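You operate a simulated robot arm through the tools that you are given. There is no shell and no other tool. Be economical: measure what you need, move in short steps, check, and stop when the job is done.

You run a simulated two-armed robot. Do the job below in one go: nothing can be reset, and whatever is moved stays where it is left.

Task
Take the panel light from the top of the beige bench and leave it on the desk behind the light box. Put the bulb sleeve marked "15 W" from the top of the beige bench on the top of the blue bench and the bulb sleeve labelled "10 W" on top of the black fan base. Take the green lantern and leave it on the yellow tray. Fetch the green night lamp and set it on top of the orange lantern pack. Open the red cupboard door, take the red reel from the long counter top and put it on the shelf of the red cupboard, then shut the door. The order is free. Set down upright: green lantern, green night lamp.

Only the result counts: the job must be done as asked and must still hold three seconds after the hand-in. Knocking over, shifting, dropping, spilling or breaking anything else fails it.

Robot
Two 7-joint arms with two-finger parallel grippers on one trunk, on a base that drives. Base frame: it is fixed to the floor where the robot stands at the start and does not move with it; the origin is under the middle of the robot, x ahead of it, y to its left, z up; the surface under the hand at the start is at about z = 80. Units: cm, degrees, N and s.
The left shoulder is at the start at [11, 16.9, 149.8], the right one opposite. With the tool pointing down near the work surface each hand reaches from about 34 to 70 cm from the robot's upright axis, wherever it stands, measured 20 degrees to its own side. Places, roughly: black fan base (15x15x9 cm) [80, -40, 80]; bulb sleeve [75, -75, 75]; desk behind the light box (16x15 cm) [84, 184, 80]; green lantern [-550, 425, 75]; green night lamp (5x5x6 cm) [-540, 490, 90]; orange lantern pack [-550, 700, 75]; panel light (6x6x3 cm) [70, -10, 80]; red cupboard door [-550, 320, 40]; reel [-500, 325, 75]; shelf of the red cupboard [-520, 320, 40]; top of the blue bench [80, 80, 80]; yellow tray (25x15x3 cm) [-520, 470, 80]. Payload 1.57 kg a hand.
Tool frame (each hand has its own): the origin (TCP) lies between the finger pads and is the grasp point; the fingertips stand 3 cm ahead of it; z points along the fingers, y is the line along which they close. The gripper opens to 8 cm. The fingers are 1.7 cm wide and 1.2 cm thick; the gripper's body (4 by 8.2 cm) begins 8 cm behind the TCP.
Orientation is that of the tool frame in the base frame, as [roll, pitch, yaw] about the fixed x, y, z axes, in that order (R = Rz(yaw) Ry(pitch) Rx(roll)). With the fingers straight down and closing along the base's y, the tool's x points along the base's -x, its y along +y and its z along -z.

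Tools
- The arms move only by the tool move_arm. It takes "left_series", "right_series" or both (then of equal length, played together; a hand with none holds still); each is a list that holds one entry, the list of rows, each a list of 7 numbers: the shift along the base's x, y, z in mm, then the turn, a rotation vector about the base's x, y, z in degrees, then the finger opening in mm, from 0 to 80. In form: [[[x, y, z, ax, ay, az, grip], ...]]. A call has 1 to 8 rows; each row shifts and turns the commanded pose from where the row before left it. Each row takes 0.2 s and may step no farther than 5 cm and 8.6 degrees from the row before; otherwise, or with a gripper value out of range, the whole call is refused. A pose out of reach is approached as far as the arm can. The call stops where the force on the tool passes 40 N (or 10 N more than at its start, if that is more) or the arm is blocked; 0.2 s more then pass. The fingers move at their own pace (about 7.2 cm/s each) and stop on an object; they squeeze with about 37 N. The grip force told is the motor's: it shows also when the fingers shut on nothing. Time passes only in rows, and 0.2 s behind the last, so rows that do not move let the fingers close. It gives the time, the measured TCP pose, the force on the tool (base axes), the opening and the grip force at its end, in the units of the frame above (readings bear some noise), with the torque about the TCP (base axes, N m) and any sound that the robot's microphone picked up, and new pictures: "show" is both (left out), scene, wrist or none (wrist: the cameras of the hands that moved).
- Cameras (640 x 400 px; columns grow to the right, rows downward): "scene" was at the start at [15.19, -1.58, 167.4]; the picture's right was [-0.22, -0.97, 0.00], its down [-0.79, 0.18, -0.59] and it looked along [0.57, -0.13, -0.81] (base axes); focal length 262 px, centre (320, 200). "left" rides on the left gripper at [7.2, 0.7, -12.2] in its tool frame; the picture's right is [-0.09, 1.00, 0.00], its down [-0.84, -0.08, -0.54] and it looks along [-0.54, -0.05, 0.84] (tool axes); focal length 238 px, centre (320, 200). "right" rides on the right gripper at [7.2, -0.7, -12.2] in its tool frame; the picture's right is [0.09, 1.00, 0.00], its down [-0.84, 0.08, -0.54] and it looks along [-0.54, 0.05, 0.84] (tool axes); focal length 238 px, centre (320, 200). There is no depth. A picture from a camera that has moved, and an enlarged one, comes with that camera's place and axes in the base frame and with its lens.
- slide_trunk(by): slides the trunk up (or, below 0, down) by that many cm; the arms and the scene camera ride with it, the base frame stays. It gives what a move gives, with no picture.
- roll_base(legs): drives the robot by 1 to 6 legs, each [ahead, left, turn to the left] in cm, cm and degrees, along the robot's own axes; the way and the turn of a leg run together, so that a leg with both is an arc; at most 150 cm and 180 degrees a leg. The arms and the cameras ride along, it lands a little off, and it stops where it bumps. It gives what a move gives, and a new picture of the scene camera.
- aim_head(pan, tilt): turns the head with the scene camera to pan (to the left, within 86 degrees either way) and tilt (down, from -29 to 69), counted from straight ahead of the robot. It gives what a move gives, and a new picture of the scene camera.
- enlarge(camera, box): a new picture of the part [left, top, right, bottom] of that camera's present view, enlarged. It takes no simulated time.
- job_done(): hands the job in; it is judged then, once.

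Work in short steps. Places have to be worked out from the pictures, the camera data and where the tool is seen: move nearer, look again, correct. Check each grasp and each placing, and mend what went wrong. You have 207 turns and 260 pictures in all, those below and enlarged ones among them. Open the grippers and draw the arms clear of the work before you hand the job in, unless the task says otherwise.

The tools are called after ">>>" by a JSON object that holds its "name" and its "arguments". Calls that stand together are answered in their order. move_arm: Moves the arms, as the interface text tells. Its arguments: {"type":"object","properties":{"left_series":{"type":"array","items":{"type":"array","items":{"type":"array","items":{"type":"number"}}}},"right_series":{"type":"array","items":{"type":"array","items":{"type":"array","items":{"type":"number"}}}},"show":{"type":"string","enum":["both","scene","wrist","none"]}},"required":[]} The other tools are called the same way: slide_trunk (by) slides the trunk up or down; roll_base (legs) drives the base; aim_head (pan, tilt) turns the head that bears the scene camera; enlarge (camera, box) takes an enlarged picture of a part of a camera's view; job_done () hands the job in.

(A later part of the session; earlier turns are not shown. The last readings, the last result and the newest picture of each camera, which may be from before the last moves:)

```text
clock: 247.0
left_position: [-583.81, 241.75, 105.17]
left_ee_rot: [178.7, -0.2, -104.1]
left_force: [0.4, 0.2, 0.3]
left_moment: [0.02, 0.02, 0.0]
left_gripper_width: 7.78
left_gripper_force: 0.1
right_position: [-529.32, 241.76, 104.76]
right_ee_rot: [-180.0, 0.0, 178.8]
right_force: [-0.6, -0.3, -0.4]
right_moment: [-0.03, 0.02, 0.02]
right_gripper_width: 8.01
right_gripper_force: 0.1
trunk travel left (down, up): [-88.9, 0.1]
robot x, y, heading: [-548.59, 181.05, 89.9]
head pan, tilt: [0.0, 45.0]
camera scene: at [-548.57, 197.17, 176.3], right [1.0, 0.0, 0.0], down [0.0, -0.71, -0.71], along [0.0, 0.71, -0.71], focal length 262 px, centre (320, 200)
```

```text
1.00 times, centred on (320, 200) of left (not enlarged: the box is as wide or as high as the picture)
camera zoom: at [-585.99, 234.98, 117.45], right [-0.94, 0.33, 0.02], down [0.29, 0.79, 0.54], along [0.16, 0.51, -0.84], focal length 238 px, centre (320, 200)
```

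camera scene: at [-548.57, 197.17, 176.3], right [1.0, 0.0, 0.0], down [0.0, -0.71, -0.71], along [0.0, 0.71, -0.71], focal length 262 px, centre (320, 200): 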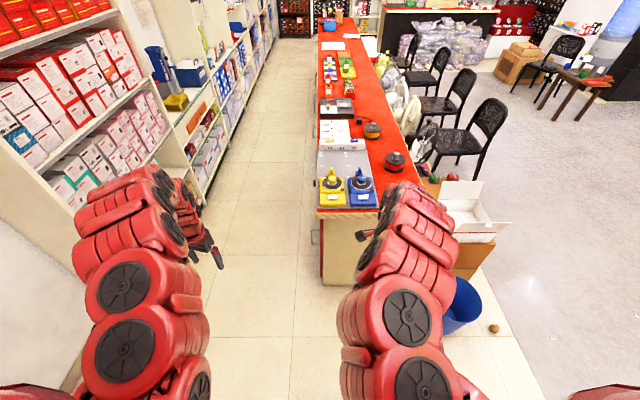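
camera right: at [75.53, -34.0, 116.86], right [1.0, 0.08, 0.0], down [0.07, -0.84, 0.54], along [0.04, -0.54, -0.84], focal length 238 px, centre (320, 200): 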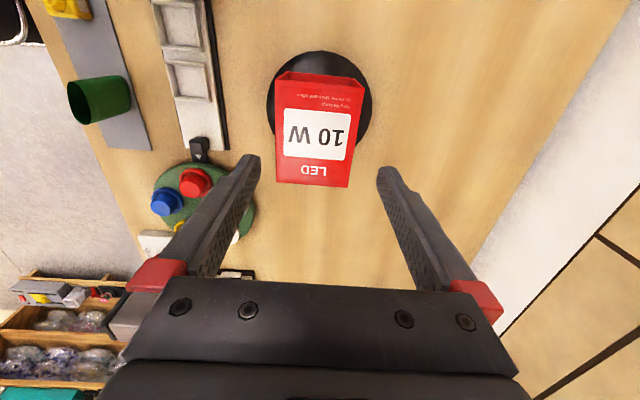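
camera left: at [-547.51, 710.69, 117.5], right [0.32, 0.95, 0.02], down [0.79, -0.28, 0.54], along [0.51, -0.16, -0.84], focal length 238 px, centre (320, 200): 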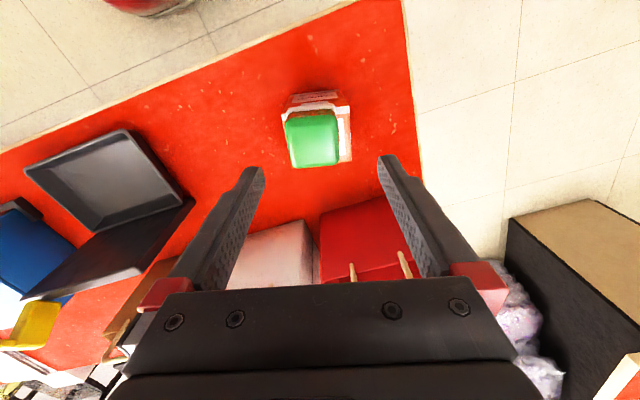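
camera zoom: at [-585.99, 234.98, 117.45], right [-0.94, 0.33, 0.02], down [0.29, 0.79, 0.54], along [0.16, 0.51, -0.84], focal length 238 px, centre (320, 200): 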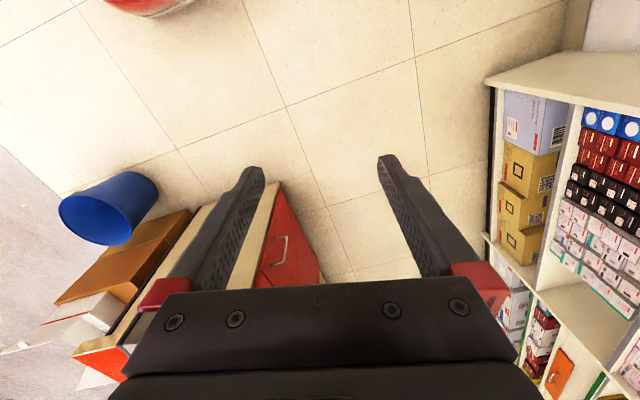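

Handle: vertical bar ≈[-553,293.5], z 41–55; red reel ≈[-505.8,318], hub top ≈90.5. I need horizontal hands, so I lower the trunk 40 cm here in the open.

>>> {"name": "slide_trunk", "arguments": {"by": -40}}

>>> {"name": "move_arm", "arguments": {"right_series": [[[0, 0, 10, -4.9, -4.9, 4.9, 80], [0, 0, 10, -4.9, -4.9, 4.9, 80], [0, 0, 10, -4.9, -4.9, 4.9, 80], [0, 0, 10, -4.9, -4.9, 4.9, 80], [0, 0, 10, -4.9, -4.9, 4.9, 80], [0, 0, 10, -4.9, -4.9, 4.9, 80], [0, 0, 10, -4.9, -4.9, 4.9, 80]]], "show": "scene"}}

```text
clock: 250.8
left_position: [-583.94, 241.75, 65.25]
left_ee_rot: [178.6, -0.2, -104.0]
left_force: [-0.2, -0.4, -0.3]
left_moment: [-0.03, -0.02, 0.02]
left_gripper_width: 7.79
left_gripper_force: 0.0
right_position: [-529.47, 241.77, 64.81]
right_ee_rot: [-179.8, 0.1, 178.8]
right_force: [0.7, 1.3, -0.9]
right_moment: [-0.01, -0.02, 0.04]
right_gripper_width: 8.03
right_gripper_force: 0.1
trunk travel left (down, up): [-48.9, 40.1]
robot x, y, heading: [-548.87, 180.95, 90.1]
head pan, tilt: [0.0, 45.0]
```

```text
clock: 252.4
left_position: [-583.88, 241.7, 65.25]
left_ee_rot: [178.7, -0.2, -104.1]
left_force: [0.4, -0.5, 0.3]
left_moment: [0.01, 0.02, 0.02]
left_gripper_width: 7.79
left_gripper_force: 0.2
right_position: [-529.41, 241.29, 71.33]
right_ee_rot: [-138.2, 20.2, -138.8]
right_force: [0.1, -0.9, 0.6]
right_moment: [0.05, -0.01, 0.02]
right_gripper_width: 8.0
right_gripper_force: 0.1
right hand out of reach, approached as far as the arm can: row 7
trunk travel left (down, up): [-48.9, 40.1]
robot x, y, heading: [-548.84, 181.03, 89.9]
head pan, tilt: [0.0, 45.0]
camera scene: at [-548.63, 197.13, 136.31], right [1.0, 0.0, 0.0], down [0.0, -0.71, -0.71], along [0.0, 0.71, -0.71], focal length 262 px, centre (320, 200)
```

scene: 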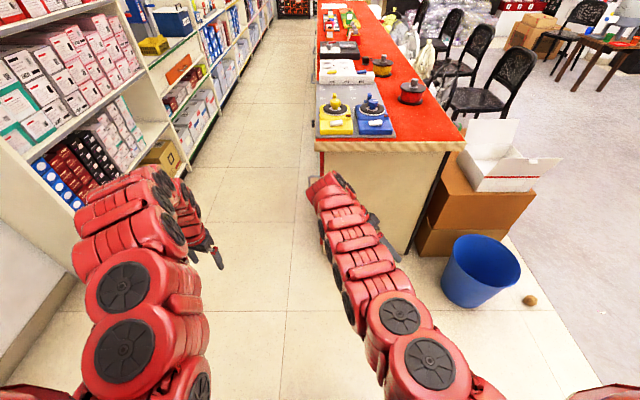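

I turned it the wrong sense; I reverse (rotation by the opposite sign), bringing the hand to point along +y.

>>> {"name": "move_arm", "arguments": {"right_series": [[[0, 0, -5, 4.9, 4.9, -4.9, 80], [0, 0, -5, 4.9, 4.9, -4.9, 80], [0, 0, -5, 4.9, 4.9, -4.9, 80], [0, 0, -5, 4.9, 4.9, -4.9, 80], [0, 0, 0, 4.9, 4.9, -4.9, 80], [0, 0, 0, 4.9, 4.9, -4.9, 80], [0, 0, 0, 4.9, 4.9, -4.9, 80], [0, 0, 0, 4.9, 4.9, -4.9, 80]]], "show": "none"}}

>>> {"name": "move_arm", "arguments": {"right_series": [[[0, 0, 0, 4.9, 4.9, -4.9, 80], [0, 0, 0, 4.9, 4.9, -4.9, 80], [0, 0, 0, 4.9, 4.9, -4.9, 80], [0, 0, 0, 4.9, 4.9, -4.9, 80], [0, 0, 0, 4.9, 4.9, -4.9, 80], [0, 0, 0, 4.9, 4.9, -4.9, 80], [0, 0, 0, 4.9, 4.9, -4.9, 80], [0, 0, 0, 4.9, 4.9, -4.9, 80]]], "show": "scene"}}

```text
clock: 254.2
left_position: [-583.88, 241.71, 65.26]
left_ee_rot: [178.6, -0.2, -104.0]
left_force: [-0.7, -0.3, 0.0]
left_moment: [-0.02, 0.0, -0.01]
left_gripper_width: 7.81
left_gripper_force: 0.1
right_position: [-529.47, 241.21, 69.26]
right_ee_rot: [175.5, -5.1, 174.2]
right_force: [-0.6, -0.7, -0.5]
right_moment: [0.01, 0.01, 0.0]
right_gripper_width: 7.99
right_gripper_force: 0.1
trunk travel left (down, up): [-48.9, 40.1]
robot x, y, heading: [-548.54, 180.55, 90.0]
head pan, tilt: [0.0, 45.0]
```

```text
clock: 256.0
left_position: [-583.93, 241.74, 65.17]
left_ee_rot: [178.7, -0.2, -104.1]
left_force: [-0.7, -0.2, -0.5]
left_moment: [0.0, 0.01, 0.05]
left_gripper_width: 7.8
left_gripper_force: 0.1
right_position: [-529.55, 241.27, 69.36]
right_ee_rot: [149.5, -55.4, 146.1]
right_force: [0.4, 1.3, -0.5]
right_moment: [0.01, 0.0, 0.01]
right_gripper_width: 7.99
right_gripper_force: 0.0
trunk travel left (down, up): [-48.9, 40.1]
robot x, y, heading: [-548.84, 180.89, 89.7]
head pan, tilt: [0.0, 45.0]
camera scene: at [-548.6, 197.14, 136.31], right [1.0, 0.0, 0.0], down [0.0, -0.71, -0.71], along [0.0, 0.71, -0.71], focal length 262 px, centre (320, 200)
```

scene: 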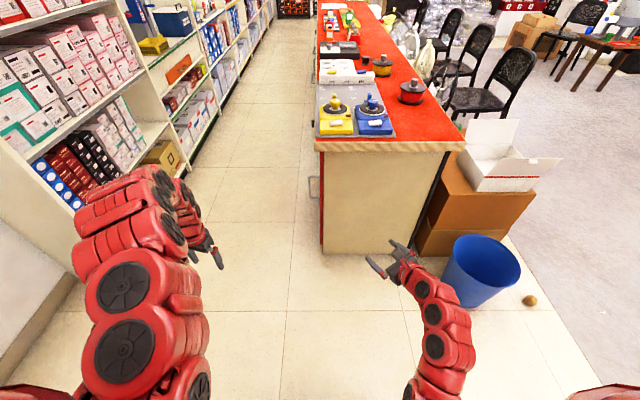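

Works; I do the remaining ~44° and look through the hand camera.

>>> {"name": "move_arm", "arguments": {"right_series": [[[0, 0, 10, 4.9, 4.9, -4.9, 80], [0, 0, 10, 4.9, 4.9, -4.9, 80], [0, 0, 10, 4.9, 4.9, -4.9, 80], [0, 0, 10, 4.9, 4.9, -4.9, 80], [0, 0, 10, 4.9, 4.9, -4.9, 80]]]}}

```text
clock: 257.2
left_position: [-583.89, 241.72, 65.25]
left_ee_rot: [178.7, -0.1, -104.1]
left_force: [-0.1, -0.3, -0.5]
left_moment: [0.01, 0.03, 0.02]
left_gripper_width: 7.82
left_gripper_force: 0.0
right_position: [-529.52, 241.41, 74.41]
right_ee_rot: [-144.5, -89.2, 55.1]
right_force: [-0.2, 0.1, -0.4]
right_moment: [-0.01, -0.01, 0.02]
right_gripper_width: 8.04
right_gripper_force: 0.1
trunk travel left (down, up): [-48.9, 40.1]
robot x, y, heading: [-548.66, 181.33, 89.8]
head pan, tilt: [0.0, 45.0]
camera scene: at [-548.6, 197.16, 136.3], right [1.0, 0.0, 0.0], down [0.0, -0.71, -0.71], along [0.0, 0.71, -0.71], focal length 262 px, centre (320, 200)
camera right: at [-530.03, 229.24, 81.6], right [1.0, 0.01, 0.08], down [0.08, -0.55, -0.83], along [0.04, 0.83, -0.55], focal length 238 px, centre (320, 200)
```

scene: 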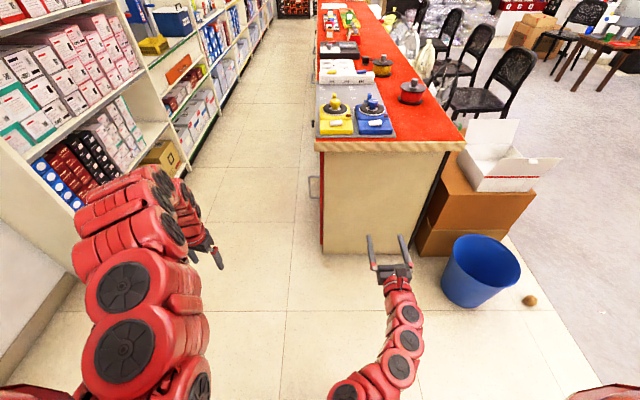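
right: 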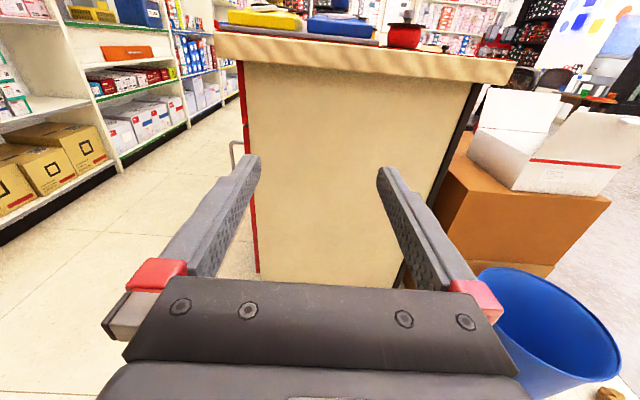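

The right hand now points horizontally along +y with its camera on top. I tuck the left hand lower, closer and inward so it will not foul shelf or door.

>>> {"name": "move_arm", "arguments": {"left_series": [[[15, -28, -20, 0, 0, 0, 0], [15, -28, -20, 0, 0, 0, 0], [15, -28, -20, 0, 0, 0, 0], [15, -28, -20, 0, 0, 0, 0], [15, -28, -20, 0, 0, 0, 0], [15, -28, -20, 0, 0, 0, 0], [15, -28, -20, 0, 0, 0, 0], [15, -28, -20, 0, 0, 0, 0]]], "show": "scene"}}

```text
clock: 259.0
left_position: [-577.16, 236.56, 59.47]
left_ee_rot: [178.7, -0.3, -104.1]
left_force: [0.1, -0.3, 0.3]
left_moment: [0.0, -0.01, -0.01]
left_gripper_width: 0.02
left_gripper_force: 21.7
left hand out of reach, approached as far as the arm can: row 1, 2, 3, 4, 5, 6, 7, 8
right_position: [-529.59, 241.29, 74.28]
right_ee_rot: [-145.2, -89.2, 55.9]
right_force: [0.4, -0.6, 0.0]
right_moment: [-0.02, 0.0, 0.04]
right_gripper_width: 7.98
right_gripper_force: 0.0
trunk travel left (down, up): [-48.9, 40.1]
robot x, y, heading: [-548.65, 180.96, 89.6]
head pan, tilt: [0.0, 45.0]
camera scene: at [-548.53, 197.16, 136.3], right [1.0, 0.0, 0.0], down [0.0, -0.71, -0.71], along [0.0, 0.71, -0.71], focal length 262 px, centre (320, 200)
```

scene: 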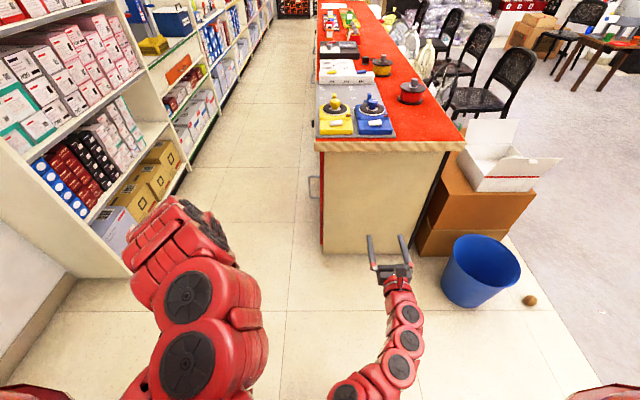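

I lower the left hand first, then pull it back.

>>> {"name": "move_arm", "arguments": {"left_series": [[[0, 0, -45, 0, 0, 0, 0], [0, 0, -45, 0, 0, 0, 0], [0, 0, -45, 0, 0, 0, 0], [5, -35, -20, 0, 0, 0, 0], [5, -35, -20, 0, 0, 0, 0], [5, -35, -10, 0, 0, 0, 0], [5, -35, 0, 0, 0, 0, 0], [5, -35, 0, 0, 0, 0, 0]]], "show": "none"}}

```text
clock: 260.8
left_position: [-575.15, 219.56, 40.08]
left_ee_rot: [178.6, -0.2, -104.0]
left_force: [0.8, 0.2, 0.0]
left_moment: [-0.02, 0.0, 0.04]
left_gripper_width: 0.04
left_gripper_force: 21.0
left hand out of reach, approached as far as the arm can: row 8
right_position: [-529.57, 241.38, 74.4]
right_ee_rot: [-144.4, -89.2, 55.0]
right_force: [0.2, 0.2, 0.1]
right_moment: [-0.03, -0.03, -0.01]
right_gripper_width: 8.01
right_gripper_force: 0.1
trunk travel left (down, up): [-48.9, 40.1]
robot x, y, heading: [-548.5, 180.61, 89.9]
head pan, tilt: [0.0, 45.0]
```

Left hand is tucked. I lower the trunk 25 cm to the handle's height and drive so the right hand stands before the handle.

>>> {"name": "slide_trunk", "arguments": {"by": -25}}

>>> {"name": "roll_base", "arguments": {"legs": [[28, 23, 0]]}}

>>> {"name": "enlarge", "arguments": {"camera": "right", "box": [0, 0, 640, 400]}}

```text
clock: 263.4
left_position: [-575.1, 219.56, 15.03]
left_ee_rot: [178.6, -0.2, -104.2]
left_force: [-0.1, 0.7, 1.0]
left_moment: [-0.01, 0.02, -0.02]
left_gripper_width: 0.05
left_gripper_force: 21.8
right_position: [-529.59, 241.37, 49.43]
right_ee_rot: [-145.5, -89.1, 56.2]
right_force: [0.6, 0.0, -0.9]
right_moment: [-0.01, -0.04, 0.02]
right_gripper_width: 7.99
right_gripper_force: 0.1
trunk travel left (down, up): [-23.9, 65.1]
robot x, y, heading: [-548.61, 180.62, 89.9]
head pan, tilt: [0.0, 45.0]
```

```text
clock: 265.8
left_position: [-597.87, 247.81, 15.12]
left_ee_rot: [178.7, -0.2, -104.6]
left_force: [0.7, 0.1, -0.6]
left_moment: [-0.02, 0.0, 0.01]
left_gripper_width: 0.0
left_gripper_force: 20.9
right_position: [-552.34, 269.29, 49.4]
right_ee_rot: [-146.2, -89.1, 56.6]
right_force: [0.2, 0.8, -0.3]
right_moment: [0.02, -0.01, 0.0]
right_gripper_width: 8.01
right_gripper_force: 0.0
trunk travel left (down, up): [-23.9, 65.1]
robot x, y, heading: [-571.92, 209.07, 89.3]
head pan, tilt: [0.0, 45.0]
camera scene: at [-571.61, 225.24, 111.3], right [1.0, -0.01, 0.0], down [-0.01, -0.71, -0.71], along [0.01, 0.71, -0.71], focal length 262 px, centre (320, 200)
```

scene: 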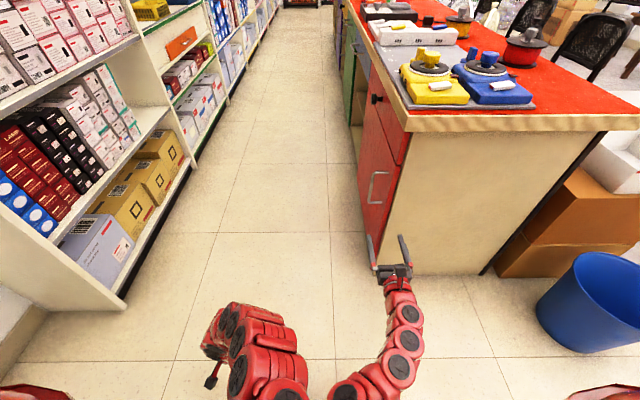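

```text
1.00 times, centred on (320, 200) of right (not enlarged: the box is as wide or as high as the picture)
camera zoom: at [-552.85, 257.21, 56.59], right [1.0, 0.01, 0.08], down [0.07, -0.55, -0.83], along [0.04, 0.83, -0.55], focal length 238 px, centre (320, 200)
```

zoom: 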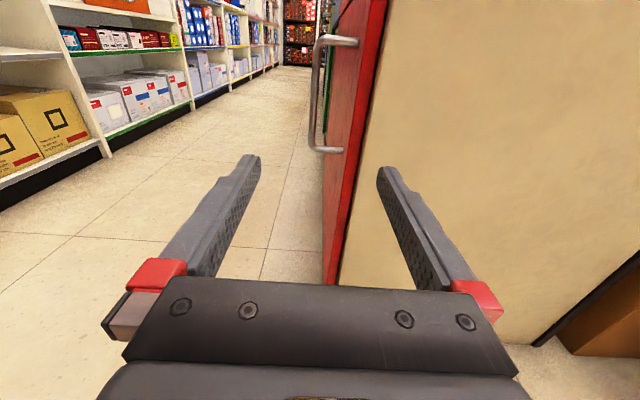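

Handle bar at x≈−553, z 42–57, gap to the door ≈4.5 cm. I set the opening to 4 cm and move on in +y so that the fingers straddle the bar.

>>> {"name": "roll_base", "arguments": {"legs": [[12, 0, 0.5]]}}

>>> {"name": "move_arm", "arguments": {"right_series": [[[-3, 0, 0, 0, 0, 0, 40], [0, 0, 0, 0, 0, 0, 40], [0, 20, 0, 0, 0, 0, 40]]], "show": "wrist"}}

```text
clock: 267.0
left_position: [-598.13, 259.32, 15.13]
left_ee_rot: [178.7, -0.2, -103.8]
left_force: [0.7, -0.2, 0.4]
left_moment: [-0.01, -0.04, -0.03]
left_gripper_width: 0.0
left_gripper_force: 21.3
right_position: [-553.08, 281.32, 49.29]
right_ee_rot: [-146.8, -89.0, 57.8]
right_force: [-0.1, 0.3, -0.1]
right_moment: [0.0, 0.01, 0.01]
right_gripper_width: 8.02
right_gripper_force: 0.0
trunk travel left (down, up): [-23.9, 65.1]
robot x, y, heading: [-571.63, 220.93, 89.8]
head pan, tilt: [0.0, 45.0]
camera scene: at [-571.73, 237.06, 111.3], right [1.0, 0.0, 0.0], down [0.0, -0.71, -0.71], along [0.0, 0.71, -0.71], focal length 262 px, centre (320, 200)
```

scene: 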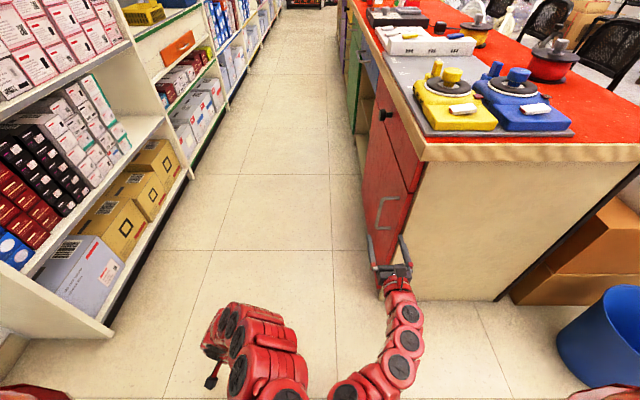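

```text
clock: 267.8
left_position: [-598.28, 259.39, 14.89]
left_ee_rot: [178.7, -0.2, -103.9]
left_force: [-0.6, 0.6, 0.0]
left_moment: [-0.03, -0.03, 0.04]
left_gripper_width: 0.01
left_gripper_force: 21.5
right_position: [-553.31, 283.3, 49.34]
right_ee_rot: [-150.2, -89.2, 61.1]
right_force: [0.3, 0.0, -0.1]
right_moment: [-0.02, -0.02, -0.04]
right_gripper_width: 4.0
right_gripper_force: 0.0
trunk travel left (down, up): [-23.9, 65.1]
robot x, y, heading: [-571.41, 221.05, 90.0]
head pan, tilt: [0.0, 45.0]
camera right: at [-553.69, 271.17, 56.53], right [1.0, 0.02, 0.08], down [0.08, -0.55, -0.83], along [0.03, 0.83, -0.55], focal length 238 px, centre (320, 200)
```

right: 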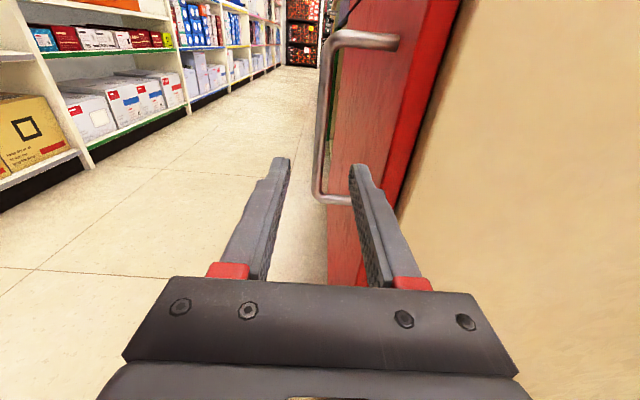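

The bar lies midway between the fingers. I advance 10 cm and close on it.

>>> {"name": "move_arm", "arguments": {"right_series": [[[0, 35, 0, 0, 0, 0, 40], [0, 35, 0, 0, 0, 0, 40], [0, 28, 0, 0, 0, 0, 40], [0, 0, 0, 0, 0, 0, 0], [0, 0, 0, 0, 0, 0, 0]]], "show": "wrist"}}

```text
clock: 269.0
left_position: [-598.26, 259.43, 15.0]
left_ee_rot: [178.7, -0.3, -104.0]
left_force: [-0.2, -0.5, 0.4]
left_moment: [0.03, 0.02, 0.02]
left_gripper_width: 0.0
left_gripper_force: 21.4
right_position: [-553.41, 293.31, 49.46]
right_ee_rot: [-145.0, -89.3, 55.9]
right_force: [-6.4, 6.7, 1.7]
right_moment: [0.09, 0.03, -0.06]
right_gripper_width: 1.08
right_gripper_force: 28.4
trunk travel left (down, up): [-23.9, 65.1]
robot x, y, heading: [-571.54, 220.85, 90.2]
head pan, tilt: [0.0, 45.0]
camera right: at [-553.71, 281.15, 56.58], right [1.0, 0.02, 0.08], down [0.08, -0.55, -0.83], along [0.03, 0.83, -0.55], focal length 238 px, centre (320, 200)
```

right: 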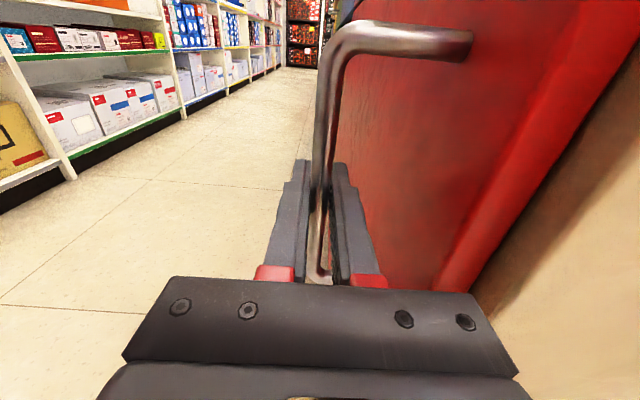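

Bar gripped. I pull along the arc about the hinge (≈[-548.5,345]) for the first 15°.

>>> {"name": "move_arm", "arguments": {"right_series": [[[-45, 6, 0, 0, 0, -5, 0], [-44, 10, 0, 0, 0, -5, 0], [-43, 14, 0, 0, 0, -5, 0]]]}}

```text
clock: 269.8
left_position: [-598.0, 259.57, 14.88]
left_ee_rot: [178.8, -0.4, -104.0]
left_force: [0.1, 0.2, 0.1]
left_moment: [-0.03, 0.0, 0.03]
left_gripper_width: 0.0
left_gripper_force: 21.1
right_position: [-567.64, 295.89, 50.71]
right_ee_rot: [41.2, -84.5, -132.5]
right_force: [5.7, 14.4, -17.5]
right_moment: [-0.33, 0.53, 0.01]
right_gripper_width: 1.19
right_gripper_force: 28.9
right hand out of reach, approached as far as the arm can: row 2, 3
trunk travel left (down, up): [-23.9, 65.1]
robot x, y, heading: [-571.71, 220.66, 90.1]
head pan, tilt: [0.0, 45.0]
stopped in row 3 (right hand): the force on the tool passed its limit at 76 N (the readings are from after the stop); the commanded pose is now the measured one
camera scene: at [-571.54, 237.33, 111.23], right [1.0, 0.0, 0.0], down [0.0, -0.71, -0.71], along [0.0, 0.71, -0.71], focal length 262 px, centre (320, 200)
camera right: at [-568.99, 283.15, 56.79], right [0.99, -0.03, 0.15], down [0.12, -0.48, -0.87], along [0.1, 0.87, -0.47], focal length 238 px, centre (320, 200)
```

scene: 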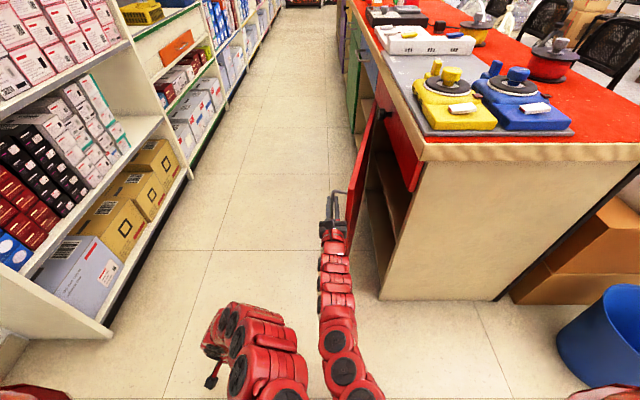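
right: 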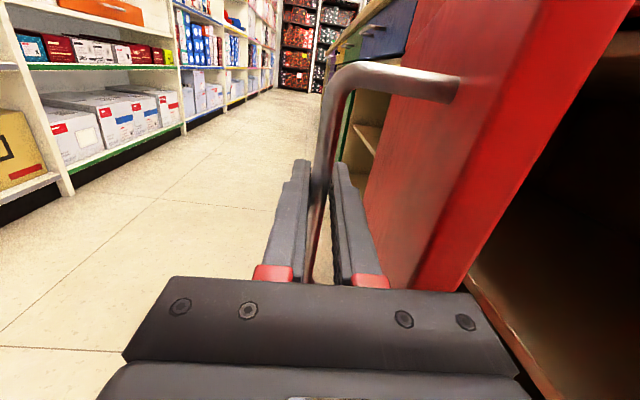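

The door is ajar ~15°; the arm hit its reach. I release the bar and withdraw straight back, then push the door from inside.

>>> {"name": "move_arm", "arguments": {"right_series": [[[0, 0, 0, 0, 0, 0, 45], [0, 0, 0, 0, 0, 0, 45], [-4, -35, 0, 0, 0, 0, 45], [-4, -40, 0, 0, 0, 0, 45], [-4, -45, 0, 0, 0, 0, 45]]]}}

```text
clock: 271.0
left_position: [-598.16, 259.62, 15.07]
left_ee_rot: [178.7, -0.2, -104.0]
left_force: [-0.7, -0.3, -0.9]
left_moment: [0.0, -0.01, 0.04]
left_gripper_width: 0.01
left_gripper_force: 21.3
right_position: [-568.85, 283.65, 51.08]
right_ee_rot: [38.9, -84.2, -130.3]
right_force: [-0.8, -0.9, 0.4]
right_moment: [0.01, 0.0, 0.01]
right_gripper_width: 4.51
right_gripper_force: 0.1
trunk travel left (down, up): [-23.9, 65.1]
robot x, y, heading: [-571.96, 220.95, 89.9]
head pan, tilt: [0.0, 45.0]
camera scene: at [-571.64, 237.05, 111.31], right [1.0, 0.0, 0.0], down [0.0, -0.71, -0.71], along [0.0, 0.71, -0.71], focal length 262 px, centre (320, 200)
camera right: at [-570.24, 270.95, 57.13], right [0.99, -0.03, 0.16], down [0.12, -0.48, -0.87], along [0.1, 0.88, -0.47], focal length 238 px, centre (320, 200)
```

scene: 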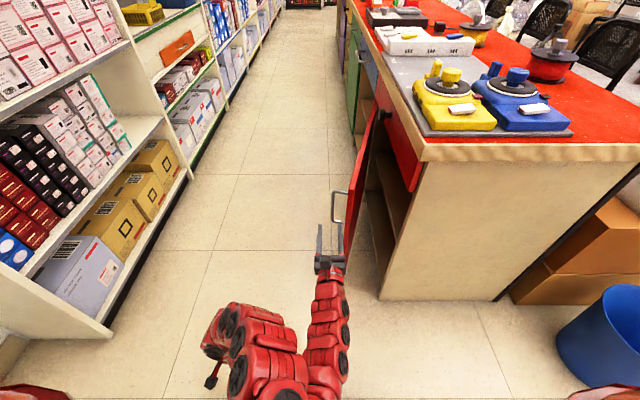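
right: 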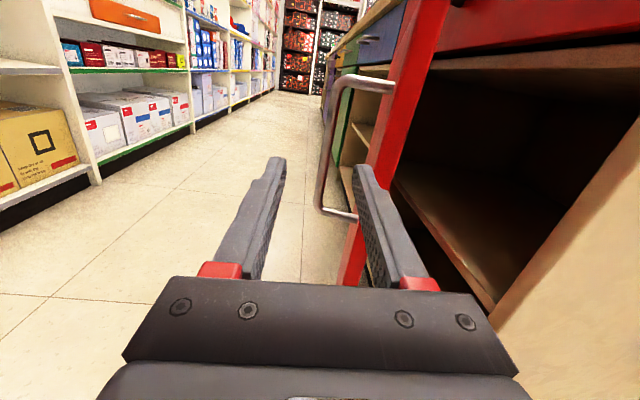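

The door stands ajar with the shelf visible inside. I withdraw a little more, close the fingers, move the hand to x≈−555 and then forward inside the door.

>>> {"name": "move_arm", "arguments": {"right_series": [[[0, -40, 0, -5, 0, 0, 0], [20, -20, 0, 0, 0, 2, 0], [40, 0, 0, 0, 0, 2, 0], [40, 0, 0, 0, 0, 0, 0], [38, 0, 0, 0, 0, 0, 0]]], "show": "wrist"}}

```text
clock: 272.2
left_position: [-598.18, 259.48, 15.12]
left_ee_rot: [178.7, -0.2, -103.9]
left_force: [0.0, -0.1, -0.4]
left_moment: [-0.01, 0.0, -0.01]
left_gripper_width: 0.0
left_gripper_force: 21.2
right_position: [-555.34, 277.83, 51.16]
right_ee_rot: [95.9, -86.3, 177.1]
right_force: [0.0, -0.2, -0.6]
right_moment: [0.0, 0.02, 0.02]
right_gripper_width: 0.0
right_gripper_force: 20.9
trunk travel left (down, up): [-23.9, 65.1]
robot x, y, heading: [-571.67, 220.77, 90.1]
head pan, tilt: [0.0, 45.0]
camera right: at [-555.82, 265.55, 58.23], right [0.99, 0.05, 0.16], down [0.16, -0.54, -0.83], along [0.04, 0.84, -0.54], focal length 238 px, centre (320, 200)
```

right: 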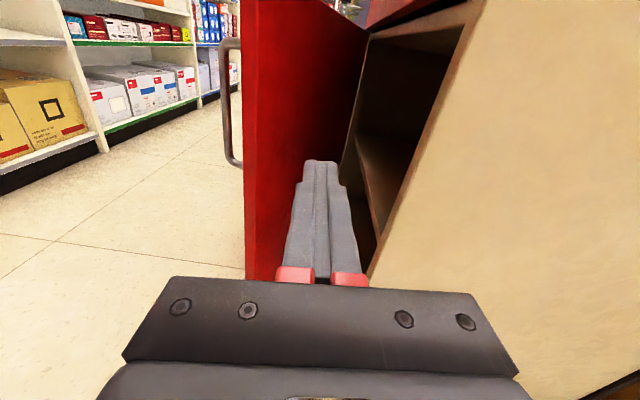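

The closed fingers are in the gap. I move forward 10 cm and then push the door outward (−x).

>>> {"name": "move_arm", "arguments": {"right_series": [[[0, 40, 0, 0, 0, 0, 0], [0, 40, 0, 0, 0, 0, 0], [-10, 20, 0, 0, 0, 0, 0], [-30, 0, 0, 0, 0, 0, 0], [-30, 0, 0, 0, 0, 0, 0], [-30, 0, 0, 0, 0, 0, 0], [-30, 0, 0, 0, 0, 0, 0]]]}}

```text
clock: 273.8
left_position: [-598.2, 259.56, 15.15]
left_ee_rot: [178.6, -0.2, -104.0]
left_force: [0.5, 0.0, 0.5]
left_moment: [0.05, -0.02, -0.01]
left_gripper_width: 0.0
left_gripper_force: 21.1
right_position: [-568.26, 287.8, 51.17]
right_ee_rot: [94.3, -86.2, 178.6]
right_force: [0.4, -0.2, 0.0]
right_moment: [0.01, -0.01, -0.01]
right_gripper_width: 0.0
right_gripper_force: 21.5
trunk travel left (down, up): [-23.9, 65.1]
robot x, y, heading: [-571.32, 220.73, 89.7]
head pan, tilt: [0.0, 45.0]
camera scene: at [-571.67, 237.07, 111.3], right [1.0, 0.0, 0.0], down [0.0, -0.71, -0.71], along [0.0, 0.71, -0.71], focal length 262 px, centre (320, 200)
camera right: at [-568.8, 275.54, 58.33], right [0.99, 0.05, 0.16], down [0.16, -0.54, -0.83], along [0.04, 0.84, -0.54], focal length 238 px, centre (320, 200)
```

scene: 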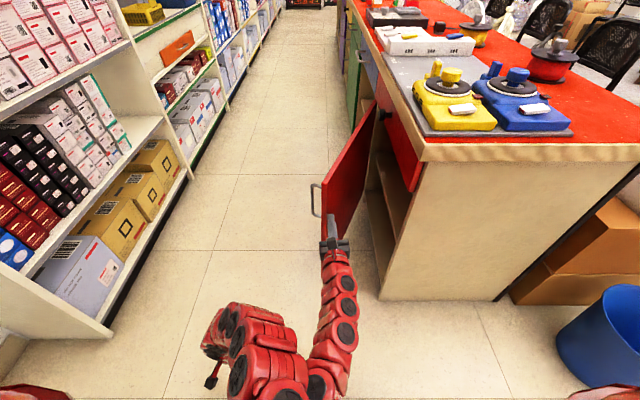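
right: 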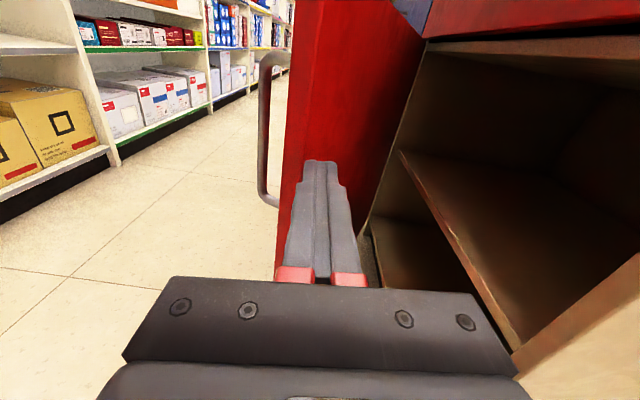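

The door opens smoothly (~30°). I continue with the base: forward a bit, then left, pushing the door further.

>>> {"name": "roll_base", "arguments": {"legs": [[12, 0, 0], [0, 16, 0]]}}

```text
clock: 276.0
left_position: [-614.06, 271.5, 14.97]
left_ee_rot: [178.7, -0.3, -104.0]
left_force: [-0.4, -0.8, -0.6]
left_moment: [0.02, -0.01, 0.0]
left_gripper_width: 0.0
left_gripper_force: 21.6
right_position: [-583.96, 299.78, 51.13]
right_ee_rot: [95.2, -86.3, 177.7]
right_force: [0.1, -0.7, 0.7]
right_moment: [0.0, -0.01, 0.0]
right_gripper_width: 0.0
right_gripper_force: 21.0
trunk travel left (down, up): [-23.9, 65.1]
robot x, y, heading: [-587.43, 232.5, 90.1]
head pan, tilt: [0.0, 45.0]
camera scene: at [-587.58, 249.06, 111.3], right [1.0, 0.0, 0.0], down [0.0, -0.71, -0.71], along [0.0, 0.71, -0.71], focal length 262 px, centre (320, 200)
```

scene: 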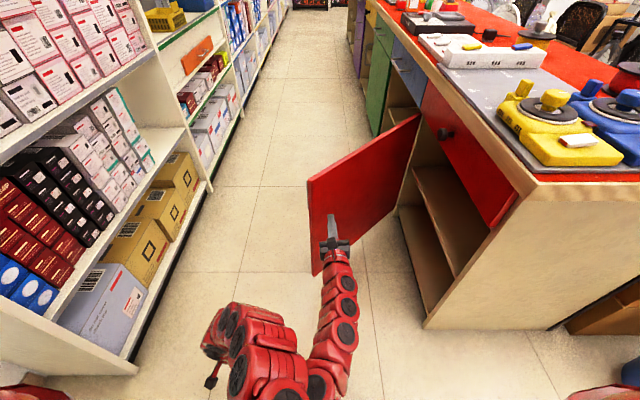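

The door stands ~60° open, shelf at z≈41. I withdraw backward and then to the right, towards the counter end for the reel.

>>> {"name": "roll_base", "arguments": {"legs": [[-16, 0, 0], [-14, -25, 0], [0, -37, 0]]}}

>>> {"name": "slide_trunk", "arguments": {"by": 42}}

>>> {"name": "move_arm", "arguments": {"right_series": [[[20, 0, 15, -4, 0, 0, 80], [30, 0, 15, -4, 0, 0, 80], [30, 0, 10, -4, 0, 0, 80], [30, 0, 0, 0, 0, 0, 80]]]}}

```text
clock: 281.0
left_position: [-552.15, 241.8, 15.11]
left_ee_rot: [178.7, -0.2, -104.2]
left_force: [0.5, 0.6, 0.7]
left_moment: [0.0, 0.0, -0.01]
left_gripper_width: 0.03
left_gripper_force: 21.4
right_position: [-522.25, 269.88, 51.17]
right_ee_rot: [95.1, -86.2, 177.6]
right_force: [0.0, -0.1, -0.1]
right_moment: [0.04, 0.02, 0.0]
right_gripper_width: 0.0
right_gripper_force: 21.1
trunk travel left (down, up): [-23.9, 65.1]
robot x, y, heading: [-525.59, 203.16, 89.8]
head pan, tilt: [0.0, 45.0]
camera scene: at [-525.75, 219.26, 111.3], right [1.0, 0.0, 0.0], down [0.0, -0.71, -0.71], along [0.0, 0.71, -0.71], focal length 262 px, centre (320, 200)
```

scene: 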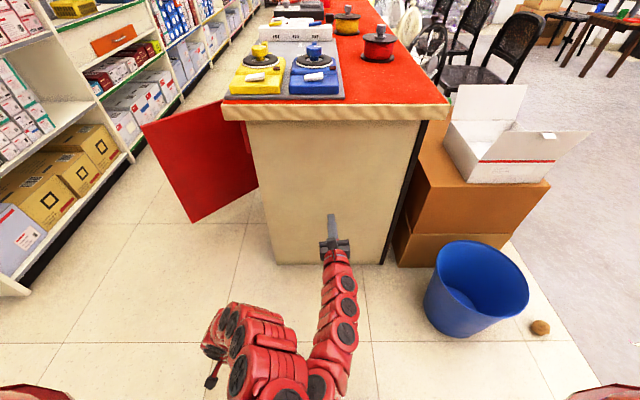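

```text
refused: 42 is not a number from -40 to 40
```

```text
clock: 282.0
left_position: [-552.15, 241.74, 15.15]
left_ee_rot: [178.7, -0.2, -104.3]
left_force: [-0.6, -0.2, 0.4]
left_moment: [-0.04, 0.01, -0.01]
left_gripper_width: 0.01
left_gripper_force: 20.9
right_position: [-511.1, 270.05, 55.26]
right_ee_rot: [165.9, -77.3, 107.2]
right_force: [0.0, 0.3, -0.1]
right_moment: [0.0, -0.02, 0.02]
right_gripper_width: 8.0
right_gripper_force: 0.1
trunk travel left (down, up): [-23.9, 65.1]
robot x, y, heading: [-525.76, 203.15, 89.8]
head pan, tilt: [0.0, 45.0]
camera scene: at [-525.76, 219.26, 111.3], right [1.0, 0.0, 0.0], down [0.0, -0.71, -0.71], along [0.0, 0.71, -0.71], focal length 262 px, centre (320, 200)
camera right: at [-511.66, 259.54, 64.73], right [0.99, 0.08, 0.14], down [0.16, -0.7, -0.7], along [0.05, 0.71, -0.7], focal length 238 px, centre (320, 200)
```

scene: 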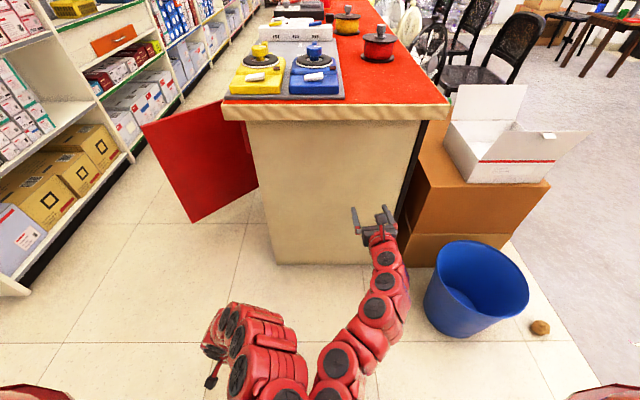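
right: 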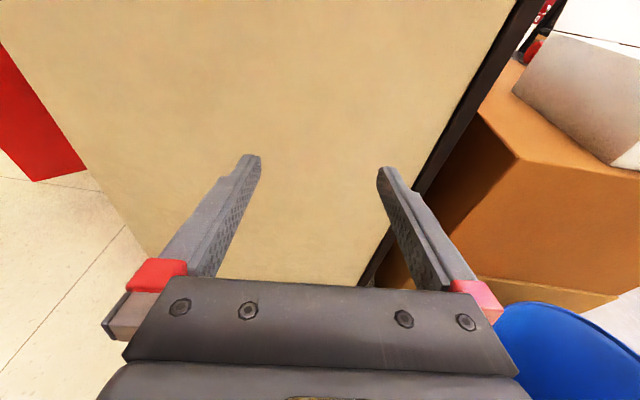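

Now I raise the trunk 38 cm, so the hand comes above counter height, and look at the reel with its camera.

>>> {"name": "slide_trunk", "arguments": {"by": 39}}

>>> {"name": "enlarge", "arguments": {"camera": "right", "box": [0, 0, 640, 400]}}

>>> {"name": "enlarge", "arguments": {"camera": "scene", "box": [250, 60, 450, 240]}}

```text
clock: 285.7
left_position: [-552.12, 241.72, 54.02]
left_ee_rot: [178.5, -0.2, -104.2]
left_force: [-0.3, 0.0, 0.8]
left_moment: [0.01, 0.0, 0.01]
left_gripper_width: 0.0
left_gripper_force: 20.8
right_position: [-511.08, 269.95, 94.17]
right_ee_rot: [165.7, -77.3, 107.5]
right_force: [-0.2, 0.3, -0.1]
right_moment: [-0.01, -0.01, -0.01]
right_gripper_width: 8.01
right_gripper_force: 0.0
trunk travel left (down, up): [-62.9, 26.1]
robot x, y, heading: [-525.63, 203.2, 89.6]
head pan, tilt: [0.0, 45.0]
```

```text
1.00 times, centred on (320, 200) of right (not enlarged: the box is as wide or as high as the picture)
camera zoom: at [-511.68, 259.55, 103.7], right [0.99, 0.08, 0.14], down [0.16, -0.7, -0.7], along [0.05, 0.71, -0.7], focal length 238 px, centre (320, 200)
```

zoom: 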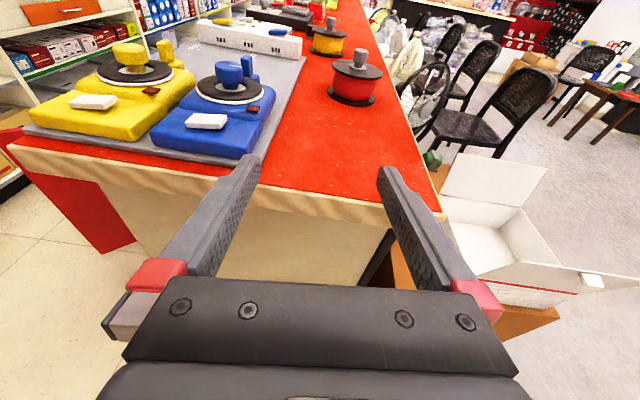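

```text
2.22 times, centred on (350, 150) of scene
camera zoom: at [-525.76, 219.28, 150.3], right [1.0, 0.0, 0.0], down [0.0, -0.71, -0.71], along [0.0, 0.71, -0.71], focal length 583 px, centre (253, 311)
```

zoom: 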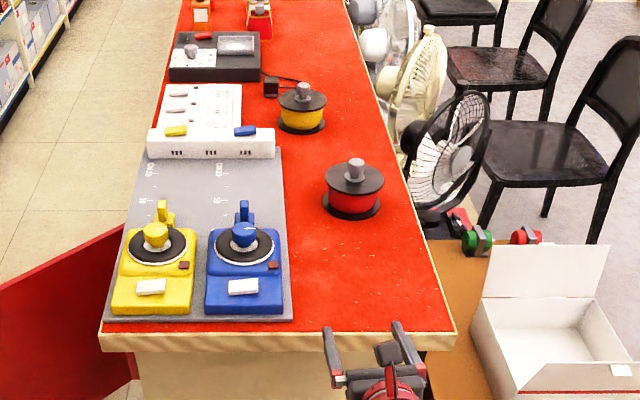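

Reel centre ≈[-505.4,319], top flange z≈87.4, hub up to ≈91. I drive 30 cm ahead (hand above counter), then align in x.

>>> {"name": "roll_base", "arguments": {"legs": [[30, 0, 0]]}}

>>> {"name": "move_arm", "arguments": {"right_series": [[[28, 0, 0, 0, 0, 0, 80], [28, 0, -10, 0, 0, 0, 80]]], "show": "wrist"}}

```text
clock: 287.8
left_position: [-551.92, 271.45, 53.94]
left_ee_rot: [178.8, -0.2, -104.2]
left_force: [-0.8, -0.1, -0.4]
left_moment: [-0.01, -0.02, 0.01]
left_gripper_width: 0.02
left_gripper_force: 21.5
right_position: [-510.87, 299.73, 94.3]
right_ee_rot: [165.7, -77.2, 107.3]
right_force: [0.4, 0.3, -1.2]
right_moment: [-0.01, 0.01, 0.0]
right_gripper_width: 7.98
right_gripper_force: 0.0
trunk travel left (down, up): [-62.9, 26.1]
robot x, y, heading: [-525.54, 232.63, 89.8]
head pan, tilt: [0.0, 45.0]
camera scene: at [-525.65, 249.02, 150.3], right [1.0, 0.0, 0.0], down [0.0, -0.71, -0.71], along [0.0, 0.71, -0.71], focal length 262 px, centre (320, 200)
```

scene: 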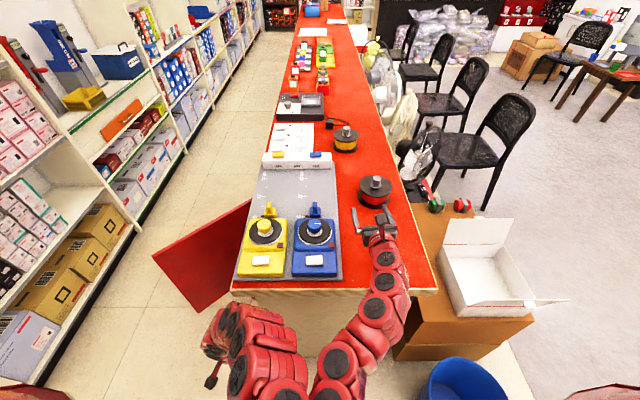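

```text
clock: 288.4
left_position: [-552.0, 271.54, 54.0]
left_ee_rot: [178.7, -0.3, -104.1]
left_force: [0.5, -0.2, 0.2]
left_moment: [0.0, 0.02, 0.04]
left_gripper_width: 0.0
left_gripper_force: 21.6
right_position: [-505.41, 299.76, 93.03]
right_ee_rot: [165.9, -77.1, 107.3]
right_force: [-0.2, 0.4, -0.6]
right_moment: [0.01, 0.04, 0.01]
right_gripper_width: 8.0
right_gripper_force: 0.1
trunk travel left (down, up): [-62.9, 26.1]
robot x, y, heading: [-525.69, 232.41, 89.8]
head pan, tilt: [0.0, 45.0]
camera right: at [-505.99, 289.15, 102.51], right [0.99, 0.08, 0.14], down [0.16, -0.7, -0.7], along [0.04, 0.71, -0.7], focal length 238 px, centre (320, 200)
```

right: 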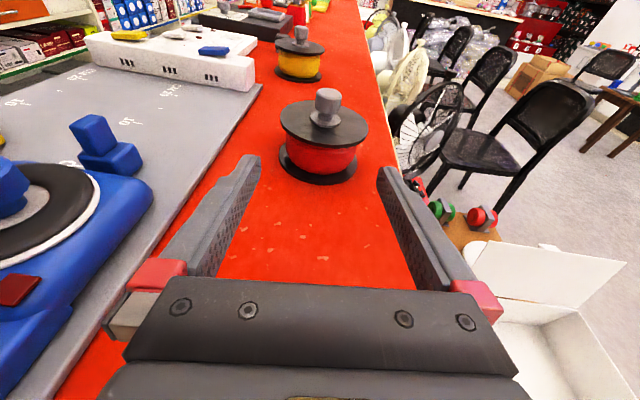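

Aligned. Before driving closer I shift the left hand 10 cm to −x, away from the counter corner.

>>> {"name": "move_arm", "arguments": {"left_series": [[[-30, 0, 0, 0, 0, 0, 0], [-30, 0, 0, 0, 0, 0, 0], [-30, 0, 0, 0, 0, 0, 0]]], "show": "none"}}

>>> {"name": "roll_base", "arguments": {"legs": [[11, 0, 0]]}}

>>> {"name": "enlarge", "arguments": {"camera": "right", "box": [0, 0, 640, 400]}}

```text
clock: 289.2
left_position: [-561.1, 271.55, 54.15]
left_ee_rot: [178.8, -0.1, -104.2]
left_force: [0.9, 0.1, 0.7]
left_moment: [0.01, -0.01, -0.02]
left_gripper_width: 0.0
left_gripper_force: 20.9
right_position: [-505.48, 299.56, 93.06]
right_ee_rot: [165.5, -77.3, 107.6]
right_force: [-0.7, -0.5, -0.6]
right_moment: [-0.01, 0.01, -0.02]
right_gripper_width: 7.98
right_gripper_force: 0.0
trunk travel left (down, up): [-62.9, 26.1]
robot x, y, heading: [-525.75, 232.87, 89.9]
head pan, tilt: [0.0, 45.0]
```

```text
clock: 290.4
left_position: [-561.04, 282.29, 54.12]
left_ee_rot: [178.7, -0.2, -104.1]
left_force: [-0.5, -0.4, -0.4]
left_moment: [-0.02, -0.02, 0.02]
left_gripper_width: 0.0
left_gripper_force: 21.3
right_position: [-505.53, 310.43, 93.11]
right_ee_rot: [165.7, -77.2, 107.6]
right_force: [0.3, 0.5, 0.2]
right_moment: [0.01, -0.03, -0.02]
right_gripper_width: 7.99
right_gripper_force: 0.0
trunk travel left (down, up): [-62.9, 26.1]
robot x, y, heading: [-525.77, 243.4, 90.0]
head pan, tilt: [0.0, 45.0]
camera scene: at [-525.63, 259.82, 150.3], right [1.0, 0.0, 0.0], down [0.0, -0.71, -0.71], along [0.0, 0.71, -0.71], focal length 262 px, centre (320, 200)
```

scene: 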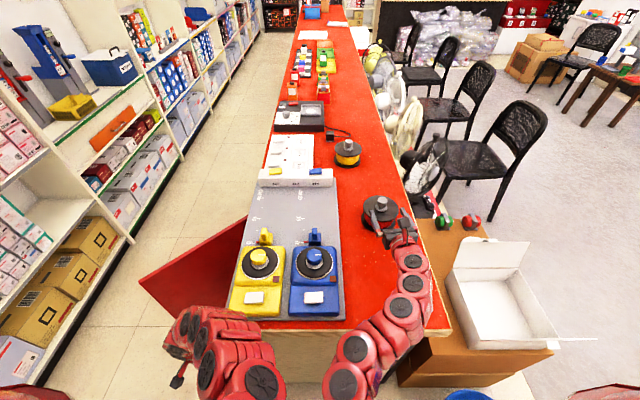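

```text
1.00 times, centred on (320, 200) of right (not enlarged: the box is as wide or as high as the picture)
camera zoom: at [-506.01, 299.99, 102.53], right [0.99, 0.08, 0.14], down [0.16, -0.7, -0.7], along [0.04, 0.71, -0.7], focal length 238 px, centre (320, 200)
```

zoom: 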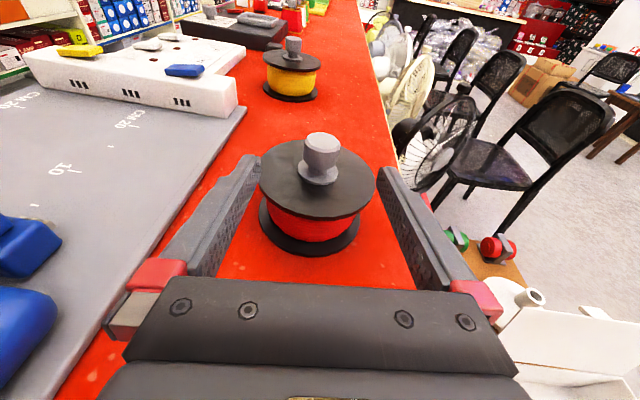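

Hub is centred between the fingers: axis ≈[-505.6,318.5]. I go forward 69 mm and down 32 mm, keeping just above the flange.

>>> {"name": "move_arm", "arguments": {"right_series": [[[-1, 25, -8, 0, 0, 0, 80], [0, 24, -10, 0, 0, 0, 80], [0, 20, -12, 0, 0, 0, 80]]], "show": "wrist"}}

```text
clock: 291.1
left_position: [-561.15, 282.4, 54.14]
left_ee_rot: [178.7, -0.2, -104.1]
left_force: [-0.2, -1.0, -0.2]
left_moment: [0.01, 0.03, -0.01]
left_gripper_width: 0.0
left_gripper_force: 21.1
right_position: [-505.6, 317.47, 90.02]
right_ee_rot: [166.1, -77.4, 107.1]
right_force: [-0.5, 0.4, 0.1]
right_moment: [-0.01, -0.01, 0.0]
right_gripper_width: 8.0
right_gripper_force: 0.1
trunk travel left (down, up): [-62.9, 26.1]
robot x, y, heading: [-525.72, 243.26, 90.1]
head pan, tilt: [0.0, 45.0]
camera right: at [-506.1, 307.02, 99.44], right [0.99, 0.08, 0.14], down [0.16, -0.7, -0.7], along [0.04, 0.71, -0.7], focal length 238 px, centre (320, 200)
```

right: 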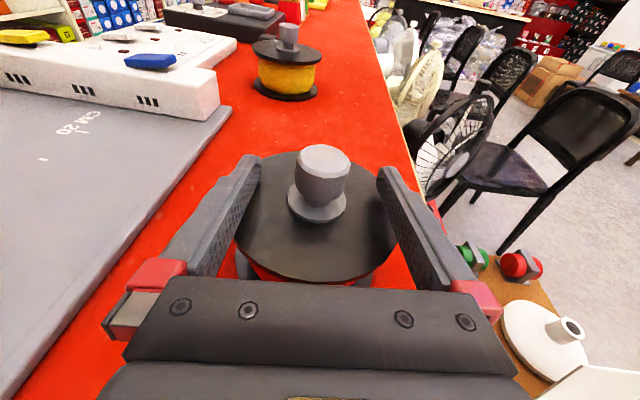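

The hub is between the pads. I close and check, then lift slightly.

>>> {"name": "move_arm", "arguments": {"right_series": [[[0, 3, 0, 0, 0, 0, 80], [0, 0, 0, 0, 0, 0, 10], [0, 0, 0, 0, 0, 0, 10], [0, 0, 0, 0, 0, 0, 10], [0, 0, 15, 0, 0, 0, 10]]], "show": "wrist"}}

```text
clock: 292.4
left_position: [-561.0, 282.43, 54.12]
left_ee_rot: [178.8, -0.2, -104.2]
left_force: [-0.4, 0.6, 0.4]
left_moment: [-0.01, -0.03, -0.02]
left_gripper_width: 0.01
left_gripper_force: 21.1
right_position: [-505.48, 317.66, 91.41]
right_ee_rot: [165.6, -77.2, 107.6]
right_force: [-0.3, -0.5, -3.4]
right_moment: [-0.07, -0.02, 0.0]
right_gripper_width: 3.14
right_gripper_force: 37.5
trunk travel left (down, up): [-62.9, 26.1]
robot x, y, heading: [-525.51, 243.54, 89.6]
head pan, tilt: [0.0, 45.0]
camera right: at [-506.04, 307.29, 100.95], right [0.99, 0.08, 0.14], down [0.16, -0.7, -0.7], along [0.05, 0.71, -0.7], focal length 238 px, centre (320, 200)
```

right: 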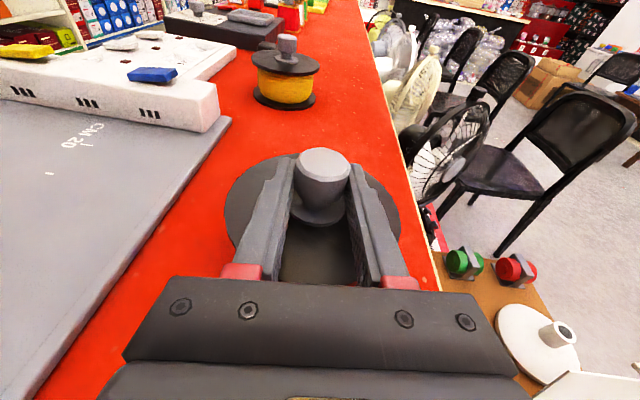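

The reel is held by its hub (~0.35 kg). I lift it and back straight off from the counter.

>>> {"name": "move_arm", "arguments": {"right_series": [[[0, 0, 40, 0, 0, 0, 10], [0, 0, 40, 0, 0, 0, 10]]], "show": "none"}}

>>> {"name": "roll_base", "arguments": {"legs": [[-50, 0, 0]]}}

```text
clock: 292.9
left_position: [-561.08, 282.27, 54.04]
left_ee_rot: [178.7, -0.2, -104.2]
left_force: [-0.5, 0.0, -0.5]
left_moment: [0.0, 0.03, -0.02]
left_gripper_width: 0.0
left_gripper_force: 21.2
right_position: [-505.58, 317.66, 99.55]
right_ee_rot: [166.0, -77.3, 107.0]
right_force: [0.3, -0.4, -4.5]
right_moment: [-0.03, -0.01, 0.02]
right_gripper_width: 3.18
right_gripper_force: 36.9
trunk travel left (down, up): [-62.9, 26.1]
robot x, y, heading: [-526.01, 243.67, 89.9]
head pan, tilt: [0.0, 45.0]
```

```text
clock: 295.9
left_position: [-561.32, 231.05, 54.13]
left_ee_rot: [178.7, -0.2, -103.7]
left_force: [0.8, -0.1, 0.9]
left_moment: [0.0, 0.06, 0.02]
left_gripper_width: 0.03
left_gripper_force: 21.0
right_position: [-506.2, 266.8, 99.58]
right_ee_rot: [165.7, -77.2, 107.9]
right_force: [-0.4, -0.5, -4.5]
right_moment: [-0.06, 0.0, -0.02]
right_gripper_width: 3.12
right_gripper_force: 36.7
trunk travel left (down, up): [-62.9, 26.1]
robot x, y, heading: [-525.54, 192.3, 90.5]
head pan, tilt: [0.0, 45.0]
camera scene: at [-525.67, 208.78, 150.3], right [1.0, 0.01, 0.0], down [0.0, -0.71, -0.71], along [0.0, 0.71, -0.71], focal length 262 px, centre (320, 200)
```

scene: 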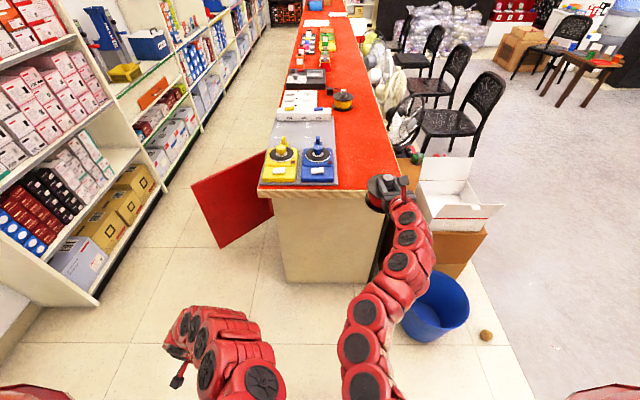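

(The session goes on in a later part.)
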